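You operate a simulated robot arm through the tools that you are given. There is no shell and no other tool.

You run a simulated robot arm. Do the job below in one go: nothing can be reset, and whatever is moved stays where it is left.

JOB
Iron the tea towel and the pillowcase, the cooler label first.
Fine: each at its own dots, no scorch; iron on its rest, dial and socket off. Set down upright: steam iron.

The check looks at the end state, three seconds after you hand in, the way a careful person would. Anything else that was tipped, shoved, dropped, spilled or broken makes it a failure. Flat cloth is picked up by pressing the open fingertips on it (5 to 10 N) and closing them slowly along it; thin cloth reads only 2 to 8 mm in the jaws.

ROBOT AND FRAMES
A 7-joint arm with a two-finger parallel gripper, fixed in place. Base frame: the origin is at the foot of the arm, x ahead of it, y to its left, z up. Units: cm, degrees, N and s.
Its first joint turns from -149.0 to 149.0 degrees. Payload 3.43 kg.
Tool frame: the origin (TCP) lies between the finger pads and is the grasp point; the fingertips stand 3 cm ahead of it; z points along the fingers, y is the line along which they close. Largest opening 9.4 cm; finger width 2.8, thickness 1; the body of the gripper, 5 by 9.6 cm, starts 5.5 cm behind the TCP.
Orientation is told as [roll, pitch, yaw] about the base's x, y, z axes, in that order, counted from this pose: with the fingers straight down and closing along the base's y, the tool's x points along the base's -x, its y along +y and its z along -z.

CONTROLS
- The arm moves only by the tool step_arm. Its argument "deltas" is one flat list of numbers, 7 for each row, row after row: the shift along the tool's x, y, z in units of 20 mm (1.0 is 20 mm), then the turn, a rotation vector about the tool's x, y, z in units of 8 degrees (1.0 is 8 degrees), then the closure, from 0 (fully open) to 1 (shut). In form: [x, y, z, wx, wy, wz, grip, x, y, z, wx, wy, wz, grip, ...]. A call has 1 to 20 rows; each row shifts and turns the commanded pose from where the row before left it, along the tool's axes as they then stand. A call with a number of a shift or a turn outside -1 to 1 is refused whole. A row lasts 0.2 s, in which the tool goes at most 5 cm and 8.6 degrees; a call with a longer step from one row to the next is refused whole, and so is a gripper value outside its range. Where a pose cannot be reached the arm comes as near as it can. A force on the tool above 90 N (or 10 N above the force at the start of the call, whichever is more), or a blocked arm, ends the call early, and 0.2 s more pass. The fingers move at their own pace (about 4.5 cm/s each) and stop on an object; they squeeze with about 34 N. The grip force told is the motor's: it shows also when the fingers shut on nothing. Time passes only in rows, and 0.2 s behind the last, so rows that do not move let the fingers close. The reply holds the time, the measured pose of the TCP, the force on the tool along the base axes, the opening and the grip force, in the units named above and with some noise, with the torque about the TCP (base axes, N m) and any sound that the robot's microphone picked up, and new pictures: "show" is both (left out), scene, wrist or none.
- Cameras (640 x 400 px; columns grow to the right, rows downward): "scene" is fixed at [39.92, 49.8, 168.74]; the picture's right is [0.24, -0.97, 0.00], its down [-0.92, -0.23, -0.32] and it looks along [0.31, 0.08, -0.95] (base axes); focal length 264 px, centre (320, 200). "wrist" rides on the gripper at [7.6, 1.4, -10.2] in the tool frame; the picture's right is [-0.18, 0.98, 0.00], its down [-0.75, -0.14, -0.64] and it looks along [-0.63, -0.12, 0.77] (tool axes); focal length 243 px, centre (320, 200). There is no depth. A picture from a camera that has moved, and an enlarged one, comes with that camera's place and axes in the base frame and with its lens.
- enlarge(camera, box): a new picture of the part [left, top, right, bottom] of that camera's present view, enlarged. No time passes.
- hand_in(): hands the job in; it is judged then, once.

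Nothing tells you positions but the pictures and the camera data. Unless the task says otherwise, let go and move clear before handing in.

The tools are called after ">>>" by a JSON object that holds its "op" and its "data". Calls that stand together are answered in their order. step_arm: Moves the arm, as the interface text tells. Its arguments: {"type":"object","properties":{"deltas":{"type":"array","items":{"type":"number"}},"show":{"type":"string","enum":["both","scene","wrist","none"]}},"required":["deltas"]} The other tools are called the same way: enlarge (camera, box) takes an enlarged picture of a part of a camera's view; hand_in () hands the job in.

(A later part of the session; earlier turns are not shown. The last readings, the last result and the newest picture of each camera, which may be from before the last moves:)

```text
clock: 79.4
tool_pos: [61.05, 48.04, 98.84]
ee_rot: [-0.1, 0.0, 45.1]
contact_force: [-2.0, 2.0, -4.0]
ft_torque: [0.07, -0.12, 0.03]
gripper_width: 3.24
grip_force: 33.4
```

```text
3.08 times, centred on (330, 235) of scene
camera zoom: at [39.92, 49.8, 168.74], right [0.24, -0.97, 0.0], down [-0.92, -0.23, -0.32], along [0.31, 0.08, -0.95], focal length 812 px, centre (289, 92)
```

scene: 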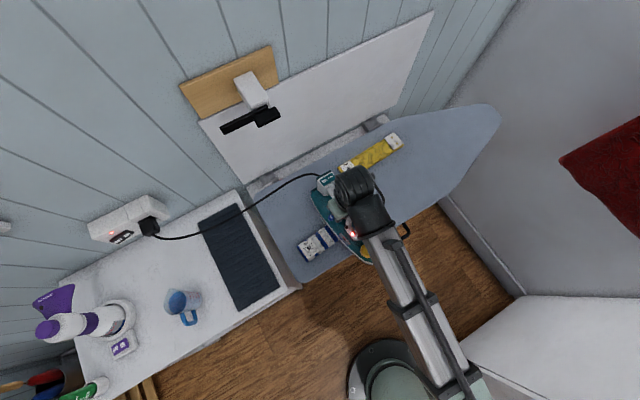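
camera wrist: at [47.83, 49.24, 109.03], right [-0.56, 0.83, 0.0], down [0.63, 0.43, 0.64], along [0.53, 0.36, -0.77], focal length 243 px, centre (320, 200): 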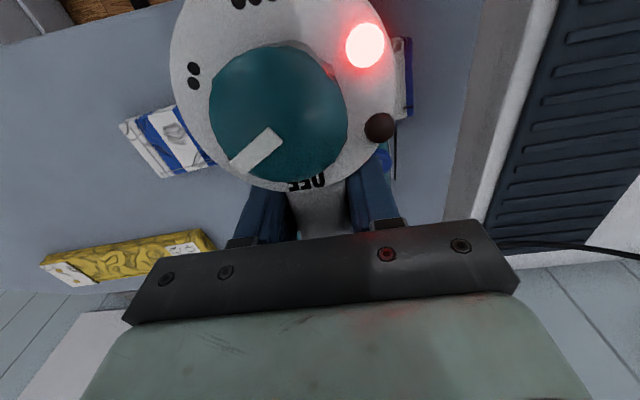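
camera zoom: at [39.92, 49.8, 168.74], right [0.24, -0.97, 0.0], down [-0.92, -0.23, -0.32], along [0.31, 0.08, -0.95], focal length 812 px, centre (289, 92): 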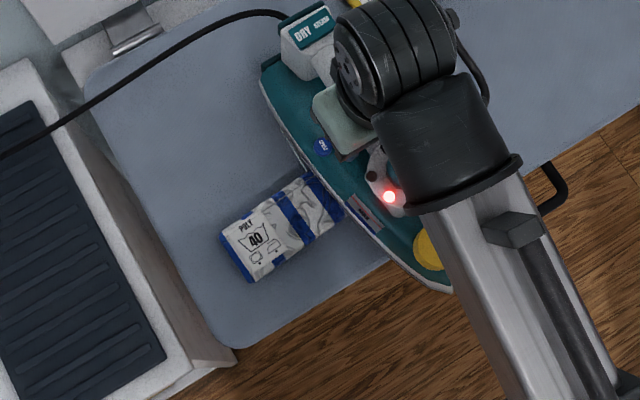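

>>> {"op": "enlarge", "data": {"camera": "scene", "box": [295, 215, 345, 265]}}

```text
8.00 times, centred on (320, 240) of scene
camera zoom: at [39.92, 49.8, 168.74], right [0.24, -0.97, 0.0], down [-0.92, -0.23, -0.32], along [0.31, 0.08, -0.95], focal length 2112 px, centre (320, -120)
```

zoom: 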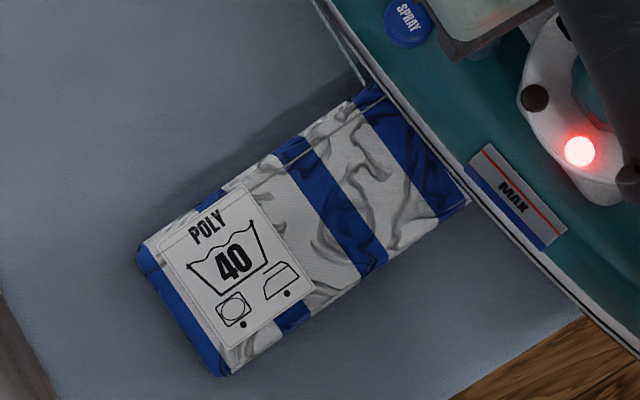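

The creases are fading where the iron has passed, so more passes are needed. I continue to the right end with a little more pressure.

>>> {"op": "step_arm", "data": {"deltas": [0, 0, 0.03, 0, 0, 0, 1, -0.04, -0.4, 0, 0, 0, 0, 1, -0.04, -0.4, 0, 0, 0, 0, 1, -0.04, -0.4, 0, 0, 0, 0, 1, -0.04, -0.4, 0, 0, 0, 0, 1, -0.04, -0.4, 0, 0, 0, 0, 1, -0.03, -0.3, 0, 0, 0, 0, 1], "show": "none"}}

>>> {"op": "enlarge", "data": {"camera": "scene", "box": [290, 160, 390, 270]}}

```text
clock: 81.0
tool_pos: [64.68, 45.16, 98.83]
ee_rot: [-0.2, 0.0, 45.0]
contact_force: [-5.9, 4.9, 8.4]
ft_torque: [0.07, 0.07, 0.03]
gripper_width: 3.23
grip_force: 34.0
```

```text
3.64 times, centred on (340, 215) of scene
camera zoom: at [39.92, 49.8, 168.74], right [0.24, -0.97, 0.0], down [-0.92, -0.23, -0.32], along [0.31, 0.08, -0.95], focal length 960 px, centre (247, 146)
```

zoom: 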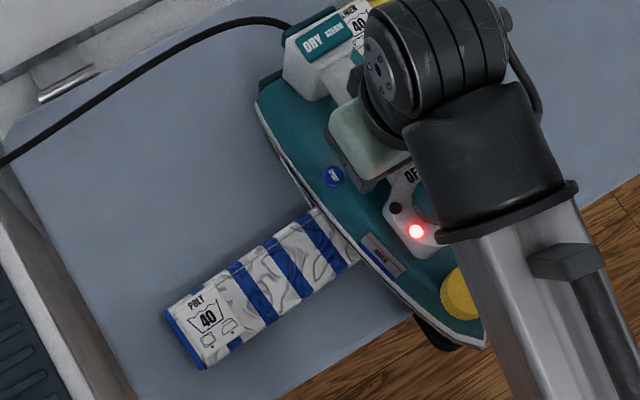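

I sweep slowly back to the left.

>>> {"op": "step_arm", "data": {"deltas": [0.0, -0.1, 0, 0, 0, 0, 1, 0, 0, 0, 0, 0, 0, 1, 0.03, 0.3, 0, 0, 0, 0, 1, 0.03, 0.3, 0, 0, 0, 0, 1, 0.03, 0.3, 0, 0, 0, 0, 1, 0.03, 0.3, 0, 0, 0, 0, 1, 0.03, 0.3, 0, 0, 0, 0, 1, 0.03, 0.3, 0, 0, 0, 0, 1, 0.03, 0.3, 0, 0, 0, 0, 1, 0.03, 0.3, 0, 0, 0, 0, 1], "show": "none"}}

```text
clock: 83.2
tool_pos: [60.98, 48.01, 98.77]
ee_rot: [0.0, 0.0, 45.1]
contact_force: [6.1, -4.8, 8.2]
ft_torque: [0.11, -0.03, -0.02]
gripper_width: 3.21
grip_force: 34.0
```

>>> {"op": "step_arm", "data": {"deltas": [0.03, 0.3, 0, 0, 0, 0, 1, 0.03, 0.3, 0, 0, 0, 0, 1, 0.03, 0.3, 0, 0, 0, 0, 1, 0.03, 0.3, 0, 0, 0, 0, 1, 0.03, 0.3, 0, 0, 0, 0, 1, 0.03, 0.3, 0, 0, 0, 0, 1, 0.03, 0.3, 0, 0, 0, 0, 1, 0.03, 0.3, 0, 0, 0, 0, 1, 0.03, 0.3, 0, 0, 0, 0, 1, 0.03, 0.3, 0, 0, 0, 0, 1], "show": "none"}}

>>> {"op": "enlarge", "data": {"camera": "scene", "box": [290, 170, 390, 270]}}

```text
clock: 85.4
tool_pos: [56.43, 51.89, 98.8]
ee_rot: [-0.1, 0.0, 45.0]
contact_force: [5.7, -5.0, 6.8]
ft_torque: [0.26, -0.15, -0.07]
gripper_width: 3.23
grip_force: 34.9
```

```text
4.00 times, centred on (340, 220) of scene
camera zoom: at [39.92, 49.8, 168.74], right [0.24, -0.97, 0.0], down [-0.92, -0.23, -0.32], along [0.31, 0.08, -0.95], focal length 1056 px, centre (240, 120)
```

zoom: 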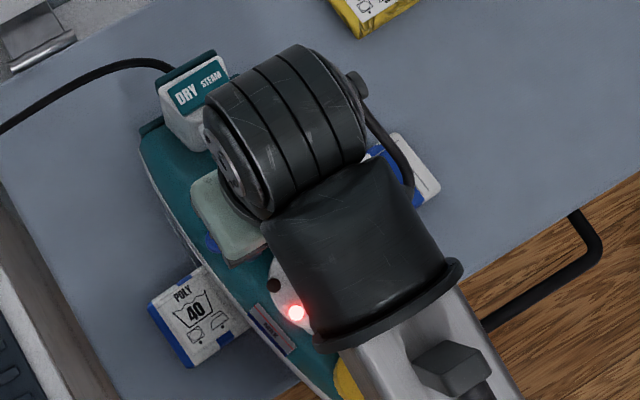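

The right end shows no creases. I continue to the left end.

>>> {"op": "step_arm", "data": {"deltas": [0.03, 0.3, 0, 0, 0, 0, 1, 0.03, 0.3, 0, 0, 0, 0, 1, 0.03, 0.3, 0, 0, 0, 0, 1, 0.03, 0.3, 0, 0, 0, 0, 1, 0.03, 0.3, 0, 0, 0, 0, 1, 0.03, 0.3, 0, 0, 0, 0, 1, 0.03, 0.3, 0, 0, 0, 0, 1, 0.03, 0.3, 0, 0, 0, 0, 1, 0.03, 0.3, 0, 0, 0, 0, 1, 0.03, 0.3, 0, 0, 0, 0, 1, 0.03, 0.3, 0, 0, 0, 0, 1], "show": "scene"}}

>>> {"op": "enlarge", "data": {"camera": "scene", "box": [290, 170, 390, 270]}}

```text
clock: 87.8
tool_pos: [51.45, 56.2, 98.87]
ee_rot: [-0.1, 0.0, 45.0]
contact_force: [0.6, -1.5, -5.8]
ft_torque: [0.09, -0.09, -0.02]
gripper_width: 3.21
grip_force: 34.1
```

scene: 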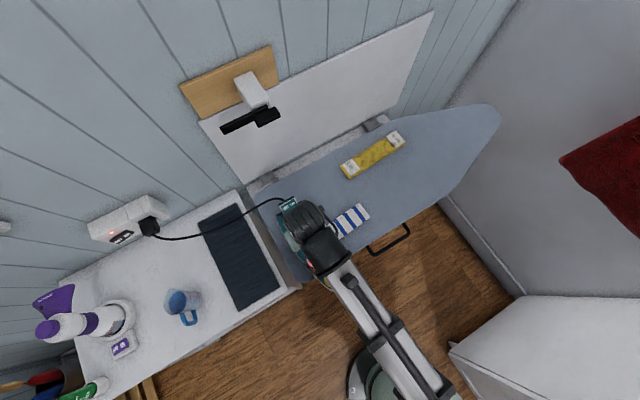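

```text
4.00 times, centred on (340, 220) of scene
camera zoom: at [39.92, 49.8, 168.74], right [0.24, -0.97, 0.0], down [-0.92, -0.23, -0.32], along [0.31, 0.08, -0.95], focal length 1056 px, centre (240, 120)
```

zoom: 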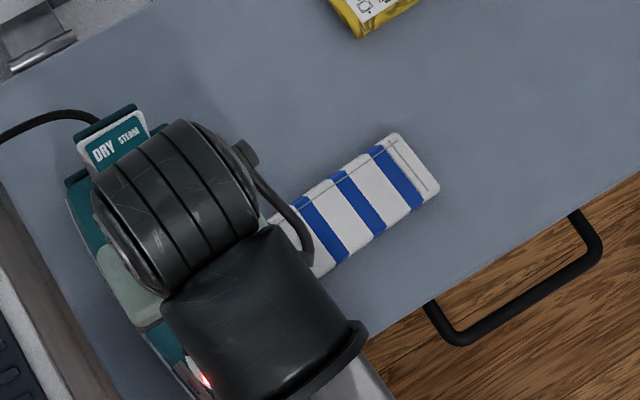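

The right half is smooth. I press a bit more at the left end and sweep slowly right again.

>>> {"op": "step_arm", "data": {"deltas": [0, 0.1, 0.05, 0, 0, 0, 1, 0, 0.1, 0, 0, 0, 0, 1, 0, -0.2, 0, 0, 0, 0, 1, -0.02, -0.2, 0, 0, 0, 0, 1, -0.02, -0.2, 0, 0, 0, 0, 1, -0.02, -0.2, 0, 0, 0, 0, 1, -0.03, -0.3, -0.03, 0, 0, 0, 1, -0.03, -0.3, 0, 0, 0, 0, 1], "show": "none"}}

```text
clock: 89.6
tool_pos: [53.22, 54.41, 98.78]
ee_rot: [-0.1, 0.0, 45.0]
contact_force: [-5.6, 6.2, 12.6]
ft_torque: [0.24, -0.41, 0.15]
gripper_width: 3.22
grip_force: 33.7
```

>>> {"op": "step_arm", "data": {"deltas": [-0.03, -0.35, 0, 0, 0, 0, 1, -0.03, -0.35, 0, 0, 0, 0, 1, -0.03, -0.35, 0, 0, 0, 0, 1, -0.03, -0.35, 0, 0, 0, 0, 1, -0.03, -0.35, 0, 0, 0, 0, 1, -0.03, -0.35, 0, 0, 0, 0, 1, -0.03, -0.35, 0, 0, 0, 0, 1, -0.03, -0.35, 0, 0, 0, 0, 1, -0.03, -0.35, 0, 0, 0, 0, 1, -0.03, -0.35, 0, 0, 0, 0, 1], "show": "none"}}

>>> {"op": "enlarge", "data": {"camera": "scene", "box": [285, 190, 365, 270]}}

```text
clock: 91.8
tool_pos: [58.63, 50.12, 98.61]
ee_rot: [-0.1, 0.0, 45.0]
contact_force: [-3.1, 2.8, 0.0]
ft_torque: [0.13, -0.21, 0.09]
gripper_width: 3.21
grip_force: 34.2
```

```text
5.00 times, centred on (325, 230) of scene
camera zoom: at [39.92, 49.8, 168.74], right [0.24, -0.97, 0.0], down [-0.92, -0.23, -0.32], along [0.31, 0.08, -0.95], focal length 1320 px, centre (295, 50)
```

zoom: 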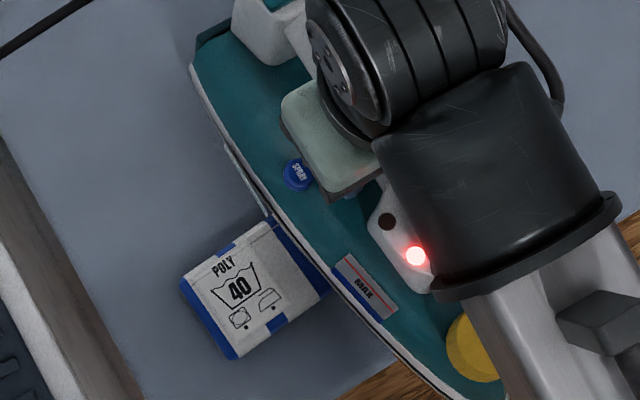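

The left part looks smooth. I finish with a few more cm and lift off to inspect.

>>> {"op": "step_arm", "data": {"deltas": [-0.03, -0.35, 0, 0, 0, 0, 1, -0.03, -0.35, 0, 0, 0, 0, 1, -0.03, -0.35, 0, 0, 0, 0, 1, 0, 0, -0.4, 0, 0, 0, 1, 0, 0, -0.8, 0, 0, 0, 1, 0, 0, -0.9, 0, 0, 0, 1, 0, 0, -0.9, 0, 0, 0, 1, 0, 0.5, -0.6, 0, 0, 0, 1, -0.3, 0.8, 0, 0, 0, 0, 1, -0.5, 0.84, 0, 0, 0, 0, 1, -0.5, 0.84, 0, 0, 0, 0, 1, -0.5, 0.84, 0, 0, 0, 0, 1, -0.5, 0.84, 0, 0, 0, 0, 1, -0.5, 0.84, 0, 0, 0, 0, 1, -0.5, 0.84, 0, 0, 0, 0, 1, -0.5, 0.84, 0, 0, 0, 0, 1, -0.5, 0.84, 0, 0, 0, 0, 1, -0.5, 0.84, 0, 0, 0, 0, 1]}}

>>> {"op": "enlarge", "data": {"camera": "scene", "box": [285, 190, 385, 270]}}

```text
clock: 95.6
tool_pos: [54.53, 68.08, 105.78]
ee_rot: [0.0, 0.0, 45.0]
contact_force: [0.4, -0.2, -10.3]
ft_torque: [-0.01, -0.09, 0.02]
gripper_width: 3.21
grip_force: 34.4
camera wrist: at [48.02, 63.69, 116.04], right [-0.56, 0.83, 0.0], down [0.63, 0.43, 0.64], along [0.53, 0.36, -0.77], focal length 243 px, centre (320, 200)
```

scene: 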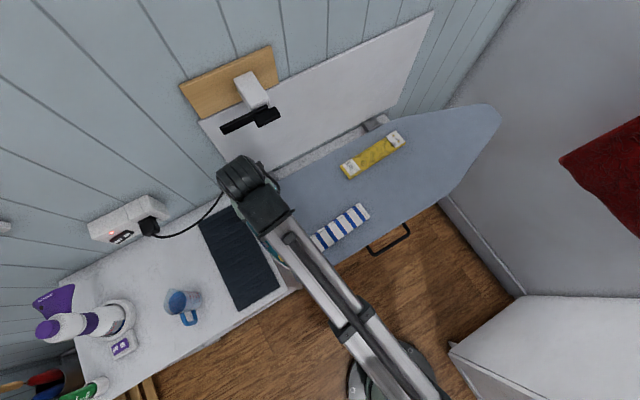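
wrist: 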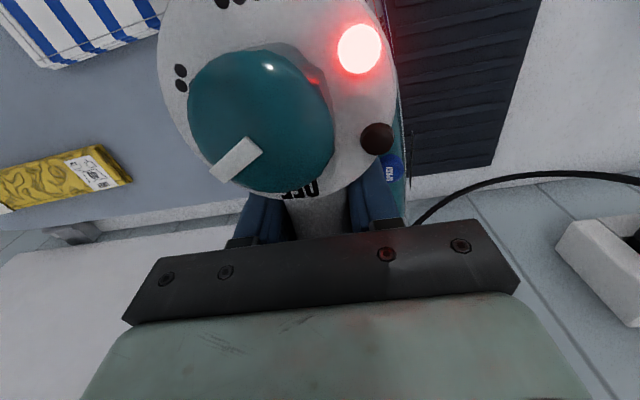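

```text
5.00 times, centred on (335, 230) of scene
camera zoom: at [39.92, 49.8, 168.74], right [0.24, -0.97, 0.0], down [-0.92, -0.23, -0.32], along [0.31, 0.08, -0.95], focal length 1320 px, centre (245, 50)
```

zoom: 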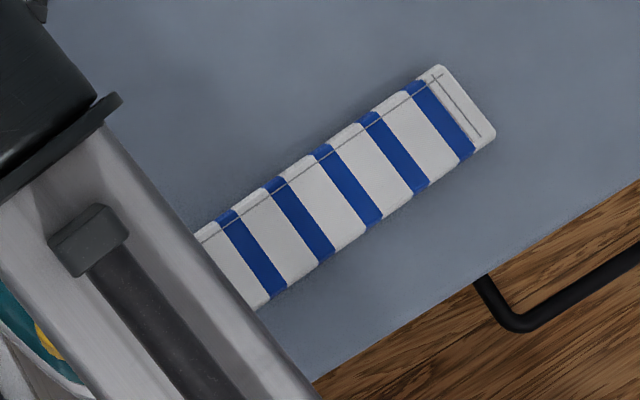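

The tea towel is smooth. Now I carry the iron back over its rest.

>>> {"op": "step_arm", "data": {"deltas": [-0.07, 0.85, 0, 0, 0, 0, 1, -0.07, 0.85, 0, 0, 0, 0, 1, -0.07, 0.85, 0, 0, 0, 0, 1, -0.07, 0.85, 0, 0, 0, 0, 1, -0.07, 0.85, 0, 0, 0, 0, 1, -0.07, 0.85, 0, 0, 0, 0, 1, -0.07, 0.85, 0, 0, 0, 0, 1, -0.06, 0.85, 0, 0, 0, 0, 1, 0, 0, 0, 0, 0, 0, 1]}}

>>> {"op": "enlarge", "data": {"camera": "scene", "box": [180, 190, 300, 310]}}

>>> {"op": "enlarge", "data": {"camera": "scene", "box": [285, 190, 385, 270]}}

```text
clock: 97.6
tool_pos: [45.57, 78.43, 105.77]
ee_rot: [-0.1, 0.0, 45.0]
contact_force: [0.8, 0.2, -10.4]
ft_torque: [-0.02, -0.07, -0.03]
gripper_width: 3.21
grip_force: 33.7
camera wrist: at [39.13, 74.03, 115.97], right [-0.56, 0.83, 0.0], down [0.63, 0.43, 0.64], along [0.53, 0.36, -0.77], focal length 243 px, centre (320, 200)
```

scene: 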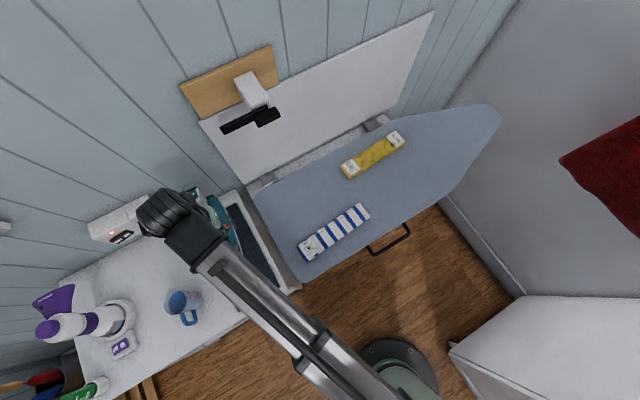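
wrist: 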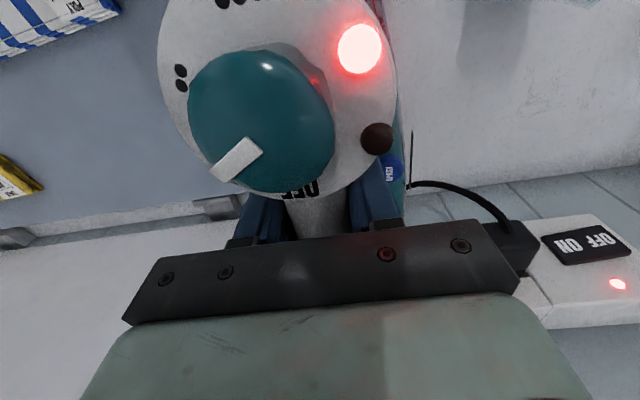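

```text
3.33 times, centred on (240, 250) of scene
camera zoom: at [39.92, 49.8, 168.74], right [0.24, -0.97, 0.0], down [-0.92, -0.23, -0.32], along [0.31, 0.08, -0.95], focal length 880 px, centre (587, 33)
```

zoom: 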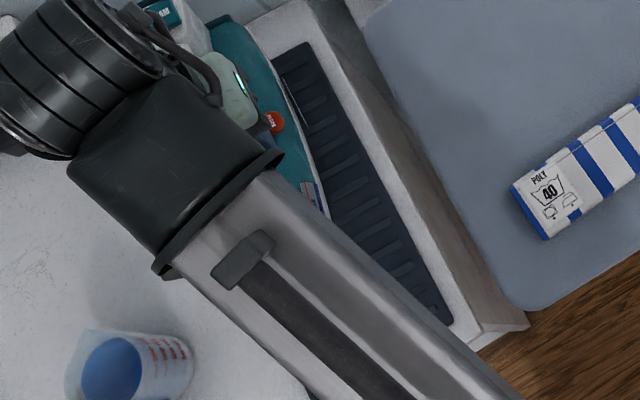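

```text
5.00 times, centred on (335, 230) of scene
camera zoom: at [39.92, 49.8, 168.74], right [0.24, -0.97, 0.0], down [-0.92, -0.23, -0.32], along [0.31, 0.08, -0.95], focal length 1320 px, centre (245, 50)
```

zoom: 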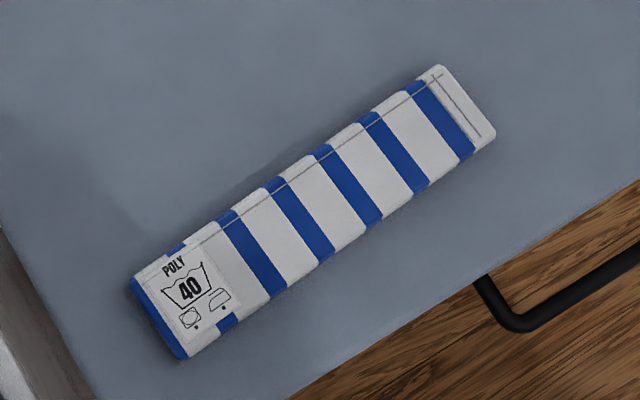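

The whole tea towel is smooth. I set the iron down on its rest.

>>> {"op": "step_arm", "data": {"deltas": [0, 0, 0.8, 0, 0, 0, 1, 0, 0, 0.8, 0, 0, 0, 1, 0, 0, 0.8, 0, 0, 0, 1, 0, 0, 0.5, 0, 0, 0, 1, 0, 0, 0.2, 0, 0, 0, 1], "show": "none"}}

```text
clock: 98.8
tool_pos: [45.51, 78.45, 99.65]
ee_rot: [-0.1, 0.0, 45.0]
contact_force: [0.1, 0.2, -9.8]
ft_torque: [-0.03, -0.09, -0.01]
gripper_width: 3.2
grip_force: 33.4
```

>>> {"op": "step_arm", "data": {"deltas": [0, 0, 0.2, 0, 0, 0, 1, 0, 0, 0.2, 0, 0, 0, 1, 0, 0, 0.1, 0, 0, 0, 1], "show": "none"}}

```text
clock: 99.6
tool_pos: [45.55, 78.38, 98.61]
ee_rot: [-0.2, 0.0, 45.0]
contact_force: [-0.9, 0.3, -9.5]
ft_torque: [-0.02, -0.09, 0.01]
gripper_width: 3.23
grip_force: 33.7
```

>>> {"op": "step_arm", "data": {"deltas": [0, 0, 0.1, 0, 0, 0, 1, 0, 0, 0.1, 0, 0, 0, 1], "show": "none"}}

```text
clock: 100.2
tool_pos: [45.52, 78.27, 98.17]
ee_rot: [-0.1, 0.0, 45.1]
contact_force: [-0.3, 0.4, -9.9]
ft_torque: [-0.08, -0.08, -0.02]
gripper_width: 3.2
grip_force: 33.9
```

>>> {"op": "step_arm", "data": {"deltas": [0, 0, 0.08, 0, 0, 0, 1, 0, 0, 0.08, 0, 0, 0, 1], "show": "none"}}

```text
clock: 100.8
tool_pos: [45.52, 78.25, 98.13]
ee_rot: [-0.1, -0.1, 45.1]
contact_force: [-1.9, -0.1, 2.4]
ft_torque: [0.09, -0.53, 0.06]
gripper_width: 3.21
grip_force: 34.2
```

The iron is on the rest. I release and rise.

>>> {"op": "step_arm", "data": {"deltas": [0, 0, 0, 0, 0, 0, 0.5, 0, 0, 0, 0, 0, 0, 0.2, 0, 0, 0, 0, 0, 0, 0.2, 0, 0, -1, 0, 0, 0, 0.2, 0, 0, -1, 0, 0, 0, 0.2, 0, 0, -1, 0, 0, 0, 0.2, 0, 0, -1, 0, 0, 0, 0.2, 0, 0, -1, 0, 0, 0, 0.2, 0, 0, -1, 0, 0, 0, 0.2, 0, 0, -1, 0, 0, 0, 0.2], "show": "wrist"}}

>>> {"op": "enlarge", "data": {"camera": "wrist", "box": [220, 0, 420, 160]}}

```text
clock: 103.0
tool_pos: [45.56, 78.44, 111.96]
ee_rot: [-0.1, 0.0, 44.9]
contact_force: [-0.6, 0.5, 0.0]
ft_torque: [0.01, 0.02, -0.01]
gripper_width: 7.52
grip_force: 0.1
camera wrist: at [39.11, 73.98, 122.16], right [-0.57, 0.82, 0.0], down [0.63, 0.43, 0.64], along [0.53, 0.36, -0.77], focal length 243 px, centre (320, 200)
```

wrist: 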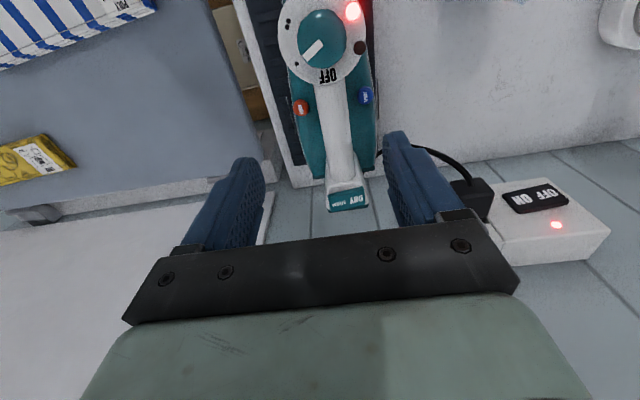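

```text
2.50 times, centred on (320, 80) of wrist
camera zoom: at [39.11, 73.98, 122.16], right [-0.57, 0.82, 0.0], down [0.63, 0.43, 0.64], along [0.53, 0.36, -0.77], focal length 606 px, centre (320, 500)
```

zoom: 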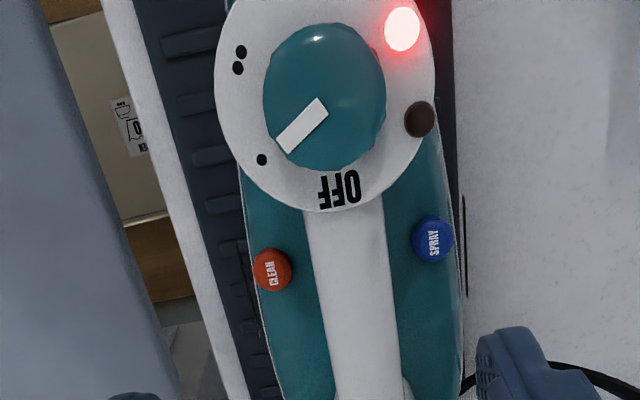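

The iron sits on its rest, about 1 cm left of before. Next I turn the dial on to three dots in two 60° turns; first I move over the knob and verify.

>>> {"op": "step_arm", "data": {"deltas": [0.955, 0.175, 0, 0, 0, 0, 0.34, 0.955, 0.175, 0, 0, 0, 0, 0.34, 0.955, 0.175, 0, 0, 0, 0, 0.34, 0, 0, 0, 0, 0, -0.94, 0.34, 0, 0, 0, 0, 0, -0.94, 0.34, 0, 0, 0, 0, 0, -0.94, 0.34, 0, 0, 0, 0, 0, -0.94, 0.34, 0, 0, 0, 0, 0, -0.94, 0.34, 0, 0, 0, 0, 0, -0.94, 0.34, 0, 0, 0, 0, 0, -0.94, 0.34, 0, 0, 0, 0, 0, -0.94, 0.34, 0, 0, 0, 0, 0, -0.94, 0.34, 0, 0, 0, 0, 0, -0.94, 0.34, 0, 0, 0, 0, 0, -0.94, 0.34, 0, 0, 0, 0, 0, -0.94, 0.34, 0, 0, 0, 0, 0, -0.94, 0.34, 0, 0, 0, 0, 0, -0.94, 0.34, 0, 0, 0, 0, 0, -0.94, 0.34], "show": "wrist"}}

>>> {"op": "enlarge", "data": {"camera": "wrist", "box": [240, 40, 400, 160]}}

```text
clock: 106.8
tool_pos: [40.88, 75.02, 111.85]
ee_rot: [0.0, 0.1, 157.8]
contact_force: [-0.6, -0.6, 0.4]
ft_torque: [0.0, 0.0, 0.02]
gripper_width: 6.22
grip_force: 0.1
camera wrist: at [47.27, 70.89, 122.14], right [-0.54, -0.84, 0.0], down [-0.65, 0.41, 0.64], along [-0.54, 0.35, -0.77], focal length 243 px, centre (320, 200)
```

wrist: 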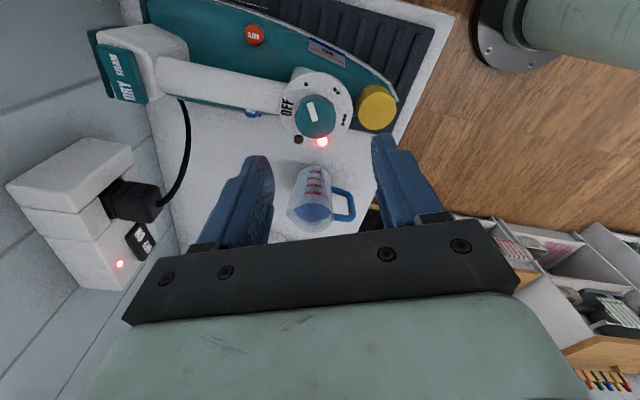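

```text
3.33 times, centred on (320, 100) of wrist
camera zoom: at [47.27, 70.89, 122.14], right [-0.54, -0.84, 0.0], down [-0.65, 0.41, 0.64], along [-0.54, 0.35, -0.77], focal length 809 px, centre (320, 533)
```

zoom: 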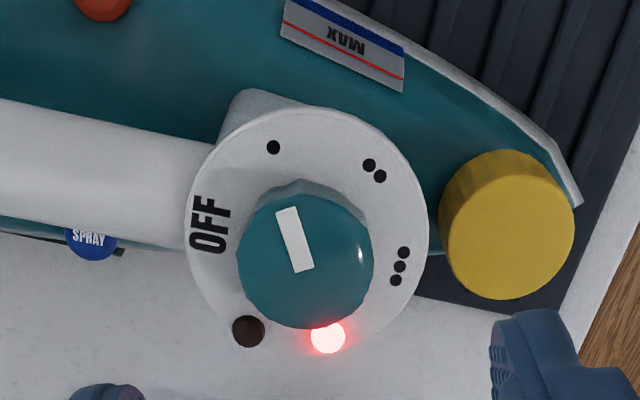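

I centre more exactly over the knob, go down and grip it.

>>> {"op": "step_arm", "data": {"deltas": [0.25, -0.15, 0, 0, 0, 0, 0.34, 0, 0, 0.9, 0, 0, 0, 0.34, 0, 0, 0.9, 0, 0, 0, 0.34, 0, 0, 0.9, 0, 0, 0, 0.34, 0, 0, 0.65, 0, 0, 0, 0.34, 0, 0, 0, 0, 0, 0, 0.34], "show": "wrist"}}

>>> {"op": "enlarge", "data": {"camera": "wrist", "box": [220, 60, 440, 200]}}

```text
clock: 108.2
tool_pos: [41.31, 75.14, 105.2]
ee_rot: [0.0, 0.1, 157.9]
contact_force: [-0.2, 0.0, -0.3]
ft_torque: [-0.01, 0.0, -0.01]
gripper_width: 6.21
grip_force: 0.2
camera wrist: at [47.8, 70.95, 115.48], right [-0.54, -0.84, 0.0], down [-0.65, 0.42, 0.64], along [-0.54, 0.35, -0.77], focal length 243 px, centre (320, 200)
```

wrist: 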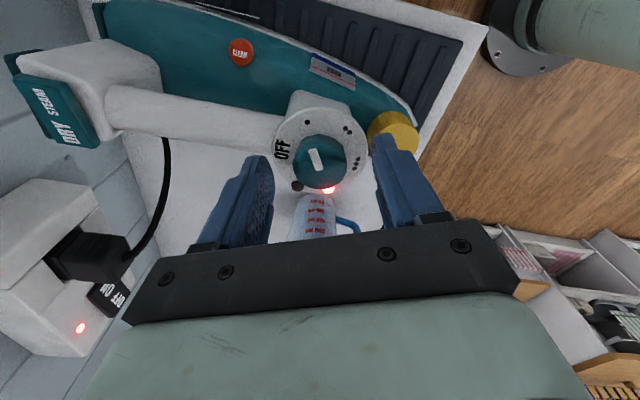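

```text
2.86 times, centred on (330, 130) of wrist
camera zoom: at [47.8, 70.95, 115.48], right [-0.54, -0.84, 0.0], down [-0.65, 0.42, 0.64], along [-0.54, 0.35, -0.77], focal length 693 px, centre (291, 400)
```

zoom: 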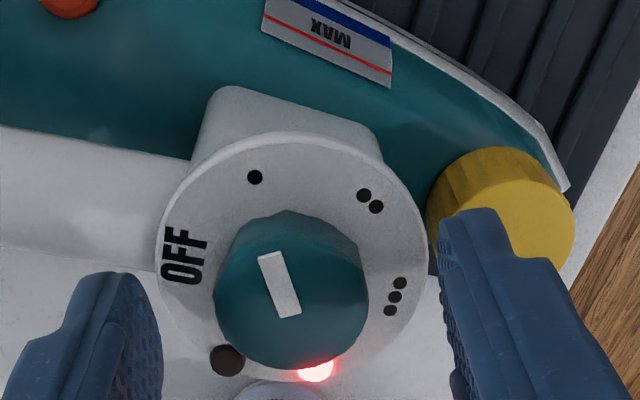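

>>> {"op": "step_arm", "data": {"deltas": [0, 0, 0, 0, 0, 0, 0.6, 0, 0, 0, 0, 0, 0, 0.75, 0, 0, 0, 0, 0, 0, 0.75, 0, 0, 0, 0, 0, 0.94, 0.75, 0, 0, 0, 0, 0, 0.94, 0.75, 0, 0, 0, 0, 0, 0.94, 0.75, 0, 0, 0, 0, 0, 0.94, 0.75, 0, 0, 0, 0, 0, 0.94, 0.75, 0, 0, 0, 0, 0, 0.94, 0.75, 0, 0, 0, 0, 0, 0.94, 0.75, 0, 0, 0, 0, 0, 0.94, 0.75, 0, 0, 0, 0, 0, 0, 0.75], "show": "wrist"}}

>>> {"op": "enlarge", "data": {"camera": "wrist", "box": [220, 60, 440, 200]}}

```text
clock: 110.8
tool_pos: [41.18, 75.18, 105.28]
ee_rot: [0.0, 0.0, 97.6]
contact_force: [-14.1, -3.9, 9.3]
ft_torque: [-0.13, 0.52, 0.06]
gripper_width: 3.3
grip_force: 34.3
camera wrist: at [40.81, 67.39, 115.49], right [-1.0, 0.05, 0.0], down [0.04, 0.77, 0.64], along [0.03, 0.64, -0.77], focal length 243 px, centre (320, 200)
```

wrist: 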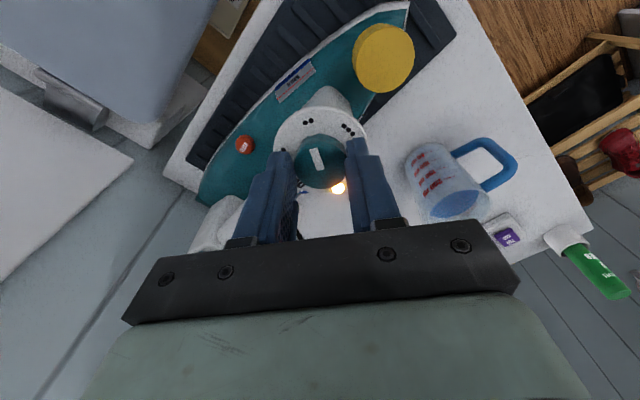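

```text
2.86 times, centred on (330, 130) of wrist
camera zoom: at [40.81, 67.39, 115.49], right [-1.0, 0.05, 0.0], down [0.04, 0.77, 0.64], along [0.03, 0.64, -0.77], focal length 693 px, centre (291, 400)
```

zoom: 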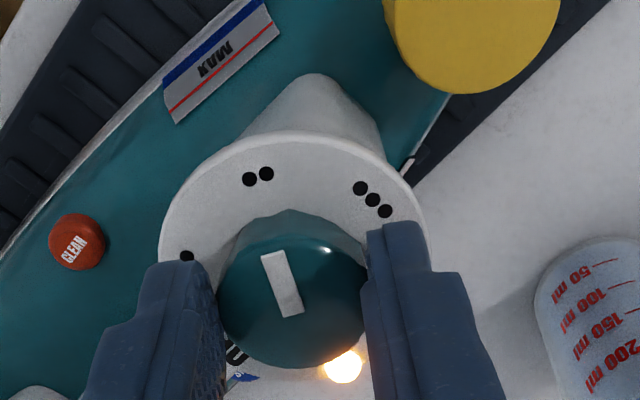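

Two dots reached, lamp heating. I release, turn the hand back 60°, regrip and turn on to three dots.

>>> {"op": "step_arm", "data": {"deltas": [0, 0, 0, 0, 0, 0, 0.34, 0, 0.06, 0, 0, 0, 0, 0.34, 0, 0, 0, 0, 0, -0.94, 0.34, 0, 0, 0, 0, 0, -0.94, 0.34, 0, 0, 0, 0, 0, -0.94, 0.34, 0, 0, 0, 0, 0, -0.94, 0.34, 0, 0, 0, 0, 0, -0.94, 0.34, 0, 0, 0, 0, 0, -0.94, 0.34, 0, 0, 0, 0, 0, -0.94, 0.34, 0, 0, 0, 0, 0, -0.94, 0.34, 0, 0, 0, 0, 0, 0, 0.6, 0, 0, 0, 0, 0, 0, 0.75, 0, 0, 0, 0, 0, 0, 0.75], "show": "none"}}

>>> {"op": "step_arm", "data": {"deltas": [0, 0, 0, 0, 0, 0.94, 0.75, 0, 0, 0, 0, 0, 0.94, 0.75, 0, 0, 0, 0, 0, 0.94, 0.75, 0, 0, 0, 0, 0, 0.94, 0.75, 0, 0, 0, 0, 0, 0.94, 0.75, 0, 0, 0, 0, 0, 0.94, 0.75, 0, 0, 0, 0, 0, 0.94, 0.75, 0, 0, 0, 0, 0, 0.94, 0.75, 0, 0, 0, 0, 0, 0, 0.75], "show": "wrist"}}

>>> {"op": "enlarge", "data": {"camera": "wrist", "box": [220, 60, 440, 200]}}

```text
clock: 113.6
tool_pos: [41.2, 75.35, 105.27]
ee_rot: [-0.2, 0.0, 158.0]
contact_force: [1.1, 11.4, 5.2]
ft_torque: [0.67, 0.38, -0.01]
gripper_width: 3.28
grip_force: 34.7
```

```text
clock: 115.6
tool_pos: [41.23, 75.13, 105.29]
ee_rot: [-0.1, 0.0, 97.6]
contact_force: [5.7, 13.6, 20.2]
ft_torque: [0.35, -0.13, 0.0]
gripper_width: 3.29
grip_force: 34.5
camera wrist: at [40.76, 67.4, 115.49], right [-1.0, 0.05, 0.0], down [0.04, 0.77, 0.64], along [0.04, 0.64, -0.77], focal length 243 px, centre (320, 200)
```

wrist: 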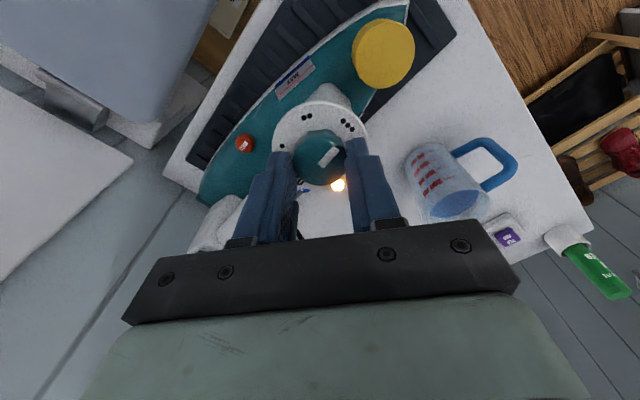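

```text
2.86 times, centred on (330, 130) of wrist
camera zoom: at [40.76, 67.4, 115.49], right [-1.0, 0.05, 0.0], down [0.04, 0.77, 0.64], along [0.04, 0.64, -0.77], focal length 693 px, centre (291, 400)
```

zoom: 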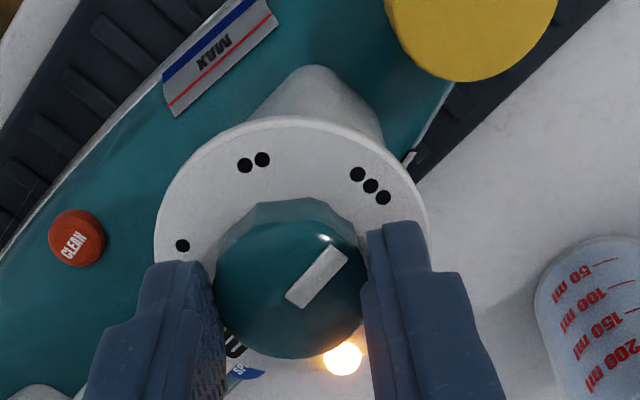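

The pointer is on three dots. I release and rise, then swing to the handle grip orientation while it heats.

>>> {"op": "step_arm", "data": {"deltas": [0, 0, 0, 0, 0, 0, 0.34, 0, 0, 0, 0, 0, 0, 0.34, 0, 0, -1, 0, 0, 0, 0.34, 0, 0, -1, 0, 0, 0, 0.34, 0, 0, -1, 0, 0, 0, 0.34, 0, 0, -0.5, 0, 0, 0, 0.34, 0, 0, 0, 0, 0, 0.94, 0, 0, 0, 0, 0, 0, 0.94, 0, 0, 0, 0, 0, 0, 0.94, 0, 0, 0, 0, 0, 0, 0.94, 0, 0, 0, 0, 0, 0, 0.94, 0, 0, 0, 0, 0, 0, 0.94, 0, 0, 0, 0, 0, 0, 0.94, 0], "show": "wrist"}}

>>> {"op": "enlarge", "data": {"camera": "wrist", "box": [220, 20, 420, 160]}}

```text
clock: 118.4
tool_pos: [41.2, 75.19, 112.31]
ee_rot: [-0.1, 0.0, 44.8]
contact_force: [-0.7, 0.0, 0.4]
ft_torque: [0.0, -0.02, 0.02]
gripper_width: 9.4
grip_force: 0.0
camera wrist: at [34.81, 70.83, 122.47], right [-0.56, 0.83, 0.0], down [0.63, 0.43, 0.64], along [0.53, 0.36, -0.77], focal length 243 px, centre (320, 200)
```

wrist: 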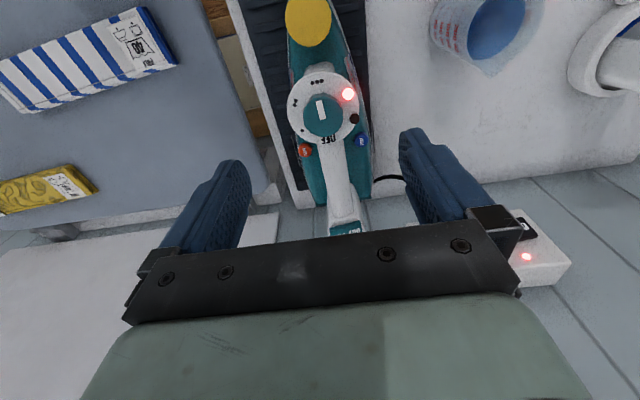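

```text
2.86 times, centred on (320, 90) of wrist
camera zoom: at [34.81, 70.83, 122.47], right [-0.56, 0.83, 0.0], down [0.63, 0.43, 0.64], along [0.53, 0.36, -0.77], focal length 693 px, centre (320, 514)
```

zoom: 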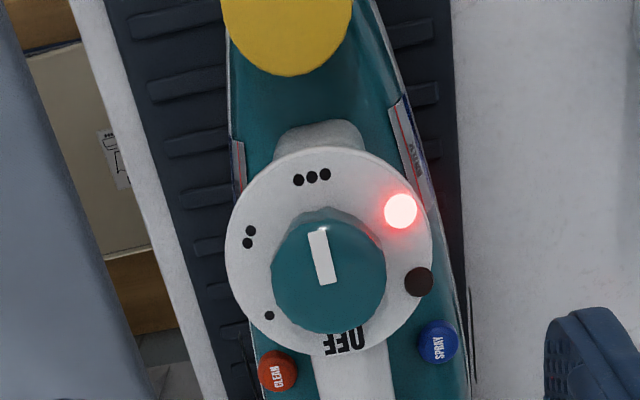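

The heating lamp is out again and the pointer is on three dots. I move over the handle and check the centring.

>>> {"op": "step_arm", "data": {"deltas": [-0.955, -0.02, 0, 0, 0, 0, 0, -0.955, -0.02, 0, 0, 0, 0, 0, -0.955, -0.02, 0, 0, 0, 0, 0, 0, 0, 1, 0, 0, 0, 0, 0, 0, 0.5, 0, 0, 0, 0, 0, 0, 0, 0, 0, 0, 0], "show": "wrist"}}

>>> {"op": "enlarge", "data": {"camera": "wrist", "box": [200, 0, 440, 200]}}

```text
clock: 119.8
tool_pos: [45.4, 78.99, 109.38]
ee_rot: [-0.1, 0.1, 45.0]
contact_force: [-0.3, 0.2, 0.4]
ft_torque: [-0.04, 0.02, 0.05]
gripper_width: 9.4
grip_force: 0.0
camera wrist: at [38.91, 74.72, 119.48], right [-0.57, 0.82, 0.0], down [0.63, 0.43, 0.64], along [0.53, 0.36, -0.77], focal length 243 px, centre (320, 200)
```

wrist: 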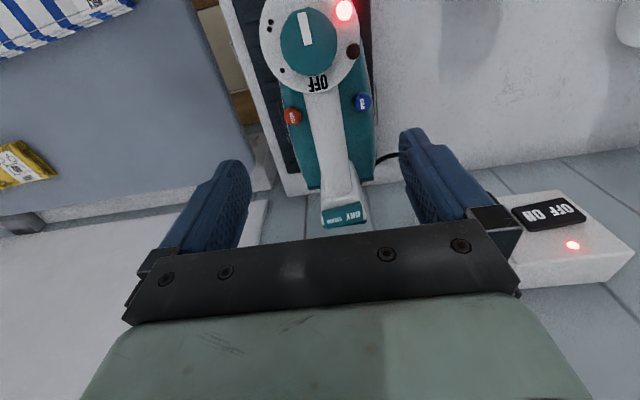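

```text
2.00 times, centred on (320, 100) of wrist
camera zoom: at [38.91, 74.72, 119.48], right [-0.57, 0.82, 0.0], down [0.63, 0.43, 0.64], along [0.53, 0.36, -0.77], focal length 485 px, centre (320, 400)
```

zoom: 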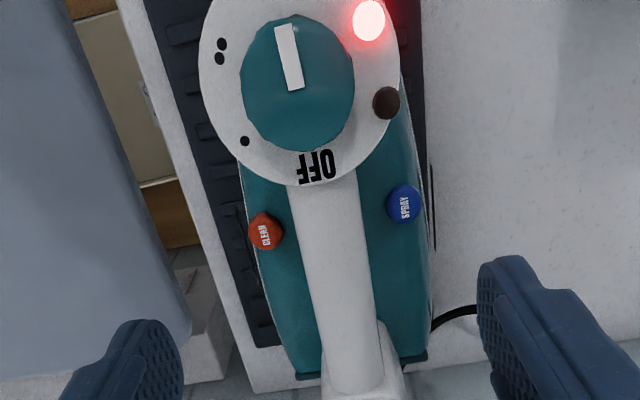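

The handle is 4 mm to the left; I correct, descend and grip it.

>>> {"op": "step_arm", "data": {"deltas": [0, 0.2, 0, 0, 0, 0, 0.2, 0, 0, 1, 0, 0, 0, 0.2, 0, 0, 1, 0, 0, 0, 0.2, 0, 0, 1, 0, 0, 0, 0.2, 0, 0, 1, 0, 0, 0, 0.2, 0, 0, 0.8, 0, 0, 0, 0.2, 0, 0, 0.5, 0, 0, 0, 0.2, 0, 0, 0.3, 0, 0, 0, 0.2, 0, 0, 0, 0, 0, 0, 0.2], "show": "wrist"}}

```text
clock: 121.8
tool_pos: [45.27, 79.38, 98.02]
ee_rot: [-0.1, -0.1, 45.0]
contact_force: [-0.3, -0.1, -0.4]
ft_torque: [0.0, -0.01, 0.02]
gripper_width: 7.52
grip_force: 0.1
camera wrist: at [38.72, 75.02, 108.22], right [-0.57, 0.82, 0.0], down [0.63, 0.43, 0.64], along [0.53, 0.36, -0.77], focal length 243 px, centre (320, 200)
```

wrist: 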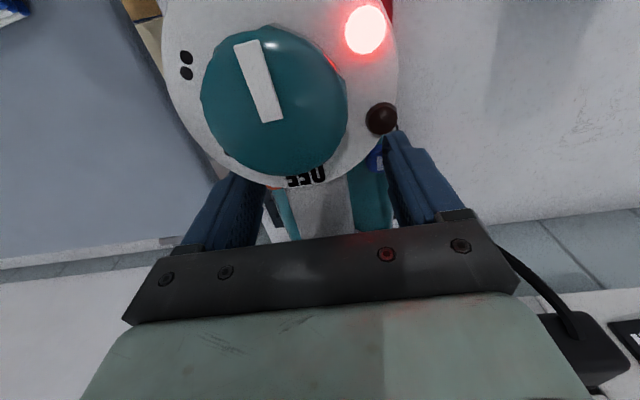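

>>> {"op": "step_arm", "data": {"deltas": [0, 0, 0, 0, 0, 0, 0.6, 0, 0, 0, 0, 0, 0, 0.8, 0, 0, 0, 0, 0, 0, 1, 0, 0, 0, 0, 0, 0, 1, 0, 0, 0, 0, 0, 0, 1, 0, 0, -0.1, 0, 0, 0, 1, 0, 0, -0.1, 0, 0, 0, 1, 0, 0, -0.15, 0, 0, 0, 1, 0, 0, -0.2, 0, 0, 0, 1], "show": "wrist"}}

```text
clock: 123.8
tool_pos: [45.11, 79.44, 99.07]
ee_rot: [-0.2, 0.0, 45.0]
contact_force: [-0.2, -0.3, -9.7]
ft_torque: [0.03, -0.05, -0.03]
gripper_width: 3.22
grip_force: 34.5
camera wrist: at [38.69, 75.09, 109.35], right [-0.57, 0.82, 0.0], down [0.63, 0.43, 0.64], along [0.53, 0.36, -0.77], focal length 243 px, centre (320, 200)
```

wrist: 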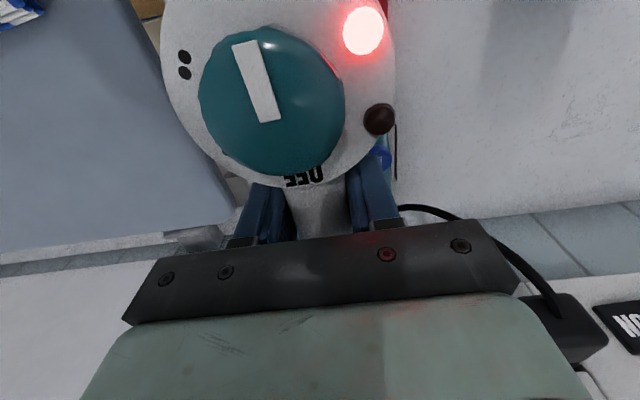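

The iron is up again. I carry it over the middle of the board, then will turn it so the nose points along the pillowcase.

>>> {"op": "step_arm", "data": {"deltas": [0, 0, -0.5, 0, 0, 0, 1, 0, 0, -0.8, 0, 0, 0, 1, 0, 0, -0.8, 0, 0, 0, 1, 0, 0, -0.8, 0, 0, 0, 1, 0, 0, -0.6, 0, 0, 0, 1, 0.3, -0.6, 0, 0, 0, 0, 1, 0.4, -0.9, 0, 0, 0, 0, 1, 0.4, -0.96, 0, 0, 0, 0, 1, 0.4, -0.96, 0, 0, 0, 0, 1, 0.4, -0.96, 0, 0, 0, 0, 1, 0.4, -0.96, 0, 0, 0, 0, 1, 0.4, -0.96, 0, 0, 0, 0, 1, 0.4, -0.96, 0, 0, 0, 0, 1, 0.4, -0.96, 0, 0, 0, 0, 1, 0.4, -0.96, 0, 0, 0, 0, 1, 0.4, -0.96, 0, 0, 0, 0, 1, 0.4, -0.96, 0, 0, 0, 0, 1, 0.3, -0.96, 0, 0, 0, 0, 1, 0.2, -0.96, 0, 0, 0, 0, 1, 0.1, -0.7, 0, 0, 0, 0, 1], "show": "scene"}}

```text
clock: 128.0
tool_pos: [57.16, 52.46, 106.29]
ee_rot: [-0.2, -0.1, 45.0]
contact_force: [0.3, -0.9, -9.8]
ft_torque: [0.05, -0.05, -0.01]
gripper_width: 3.22
grip_force: 34.0
```

scene: 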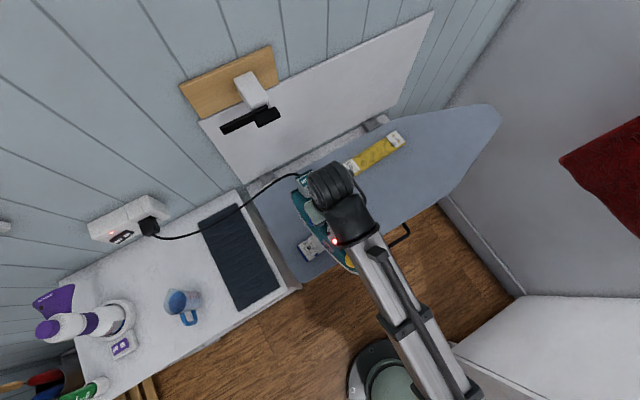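

>>> {"op": "step_arm", "data": {"deltas": [-0.04, -0.95, 0, 0, 0, 0, 1, -0.04, -0.95, 0, 0, 0, 0, 1, -0.04, -0.95, 0, 0, 0, 0, 1, -0.04, -0.95, 0, 0, 0, 0, 1, -0.04, -0.95, 0, 0, 0, 0, 1, -0.04, -0.95, 0, 0, 0, 0, 1, -0.04, -0.95, 0, 0, 0, 0, 1, -0.04, -0.95, 0, 0, 0, 0, 1, -0.04, -0.95, 0, 0, 0, 0, 1, -0.04, -0.95, 0, 0, 0, 0, 1, -0.04, -0.95, 0, 0, 0, 0, 1, 0, 0, 0, 0, 0, -0.5, 1, 0, 0, 0, 0, 0, -0.95, 1, 0, 0, 0, 0, 0, -0.95, 1, 0, 0, 0, 0, 0, -0.95, 1, 0, 0, 0, 0, 0, -0.95, 1, 0, 0, 0, 0, 0, -0.95, 1, 0, 0, 0, 0, 0, -0.95, 1], "show": "scene"}}

```text
clock: 131.8
tool_pos: [72.34, 38.2, 106.1]
ee_rot: [0.0, 0.1, 94.8]
contact_force: [-0.2, -0.2, -9.7]
ft_torque: [0.07, 0.0, 0.0]
gripper_width: 3.22
grip_force: 34.3
```

scene: 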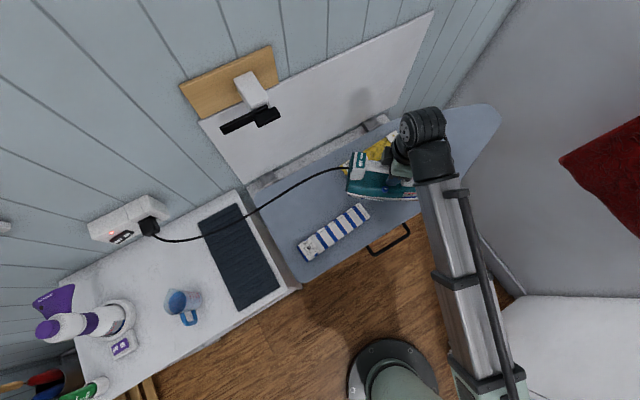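

>>> {"op": "step_arm", "data": {"deltas": [0, 0, 0, 0, 0, -0.893, 1, 0, 0, 0, 0, 0, -0.893, 1, 0, 0, 0, 0, 0, -0.893, 1, 0, 0, 0, 0, 0, -0.893, 1, 0, 0, 0, 0, 0, -0.893, 1, 0, 0, 0, 0, 0, -0.893, 1, 0.406, -0.762, 0, 0, 0, 0, 1, 0.406, -0.762, 0, 0, 0, 0, 1, 0.406, -0.762, 0, 0, 0, 0, 1, 0.406, -0.762, 0, 0, 0, 0, 1, 0.406, -0.762, 0, 0, 0, 0, 1, 0.406, -0.762, 0, 0, 0, 0, 1, 0.406, -0.762, 0, 0, 0, 0, 1, 0.406, -0.762, 0, 0, 0, 0, 1]}}

>>> {"op": "enlarge", "data": {"camera": "scene", "box": [310, 80, 470, 230]}}

```text
clock: 134.8
tool_pos: [85.54, 42.87, 106.19]
ee_rot: [0.1, 0.1, 137.4]
contact_force: [-0.1, -0.5, -9.7]
ft_torque: [0.12, 0.08, 0.02]
gripper_width: 3.22
grip_force: 33.8
camera wrist: at [90.16, 36.78, 116.45], right [-0.8, -0.6, 0.0], down [-0.46, 0.61, 0.64], along [-0.38, 0.51, -0.77], focal length 243 px, centre (320, 200)
```

scene: 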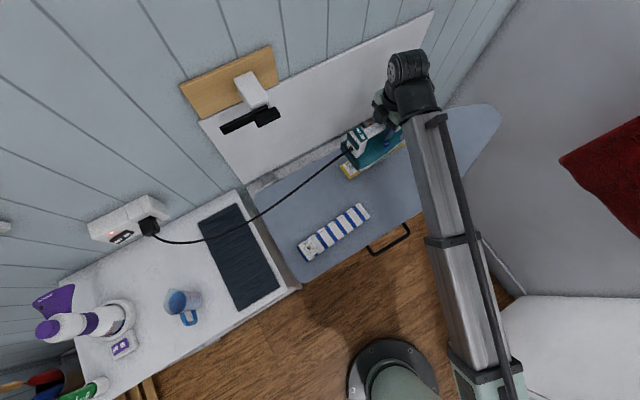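
wrist: 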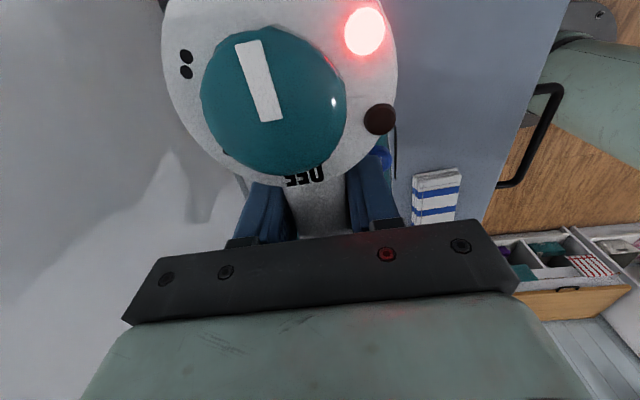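

```text
2.67 times, centred on (390, 155) of scene
camera zoom: at [39.92, 49.8, 168.74], right [0.24, -0.97, 0.0], down [-0.92, -0.23, -0.32], along [0.31, 0.08, -0.95], focal length 704 px, centre (133, 320)
```

zoom: 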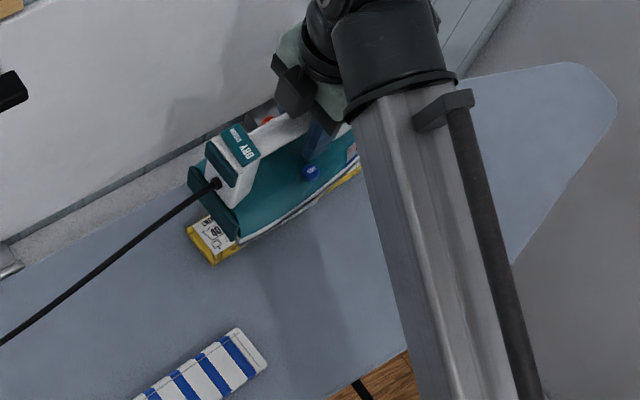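

The iron is aligned over the pillowcase. I lower it.

>>> {"op": "step_arm", "data": {"deltas": [0, 0, 0.8, 0, 0, 0, 1, 0, 0, 0.8, 0, 0, 0, 1, 0, 0, 0.8, 0, 0, 0, 1, 0, 0, 0.5, 0, 0, 0, 1, 0, 0, 0.15, 0, 0, 0, 1], "show": "none"}}

>>> {"op": "enlarge", "data": {"camera": "scene", "box": [310, 80, 470, 230]}}

```text
clock: 136.0
tool_pos: [85.55, 43.0, 100.09]
ee_rot: [0.0, 0.1, 137.5]
contact_force: [-0.5, -0.1, -10.1]
ft_torque: [0.01, 0.05, 0.01]
gripper_width: 3.22
grip_force: 33.8
```

```text
2.67 times, centred on (390, 155) of scene
camera zoom: at [39.92, 49.8, 168.74], right [0.24, -0.97, 0.0], down [-0.92, -0.23, -0.32], along [0.31, 0.08, -0.95], focal length 704 px, centre (133, 320)
```

zoom: 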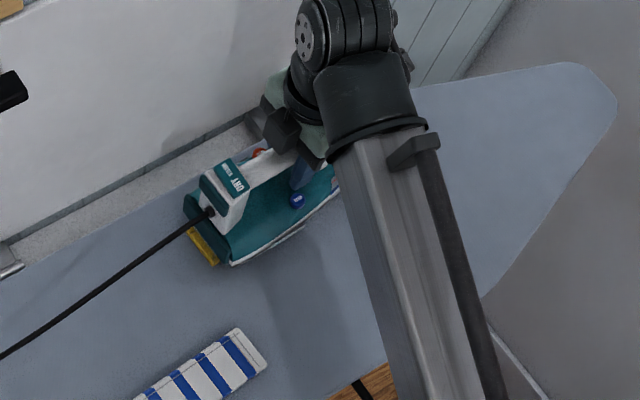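

>>> {"op": "step_arm", "data": {"deltas": [0, 0, 0.2, 0, 0, 0, 1, 0, 0, 0.2, 0, 0, 0, 1], "show": "none"}}

```text
clock: 136.6
tool_pos: [85.56, 42.88, 99.38]
ee_rot: [0.0, 0.1, 137.5]
contact_force: [0.1, 0.5, -10.1]
ft_torque: [0.04, 0.06, 0.02]
gripper_width: 3.24
grip_force: 34.1
```

>>> {"op": "step_arm", "data": {"deltas": [0, 0, 0.15, 0, 0, 0, 1, 0, 0, 0.15, 0, 0, 0, 1], "show": "none"}}

```text
clock: 137.2
tool_pos: [85.52, 42.84, 98.72]
ee_rot: [0.1, 0.1, 137.5]
contact_force: [0.6, 0.3, -5.8]
ft_torque: [0.34, 0.05, -0.06]
gripper_width: 3.23
grip_force: 34.2
```

Contact. I press slightly more and stroke backward (left) along the pillowcase.

>>> {"op": "step_arm", "data": {"deltas": [-0.1, 0, 0.09, 0, 0, 0, 1, -0.25, 0, 0, 0, 0, 0, 1, -0.25, 0, 0, 0, 0, 0, 1, -0.25, 0, 0, 0, 0, 0, 1, -0.25, 0, 0, 0, 0, 0, 1], "show": "none"}}

```text
clock: 138.4
tool_pos: [83.7, 44.33, 98.72]
ee_rot: [-0.1, 0.1, 137.5]
contact_force: [10.1, -8.6, 22.1]
ft_torque: [0.08, 0.1, -0.01]
gripper_width: 3.24
grip_force: 34.7
```

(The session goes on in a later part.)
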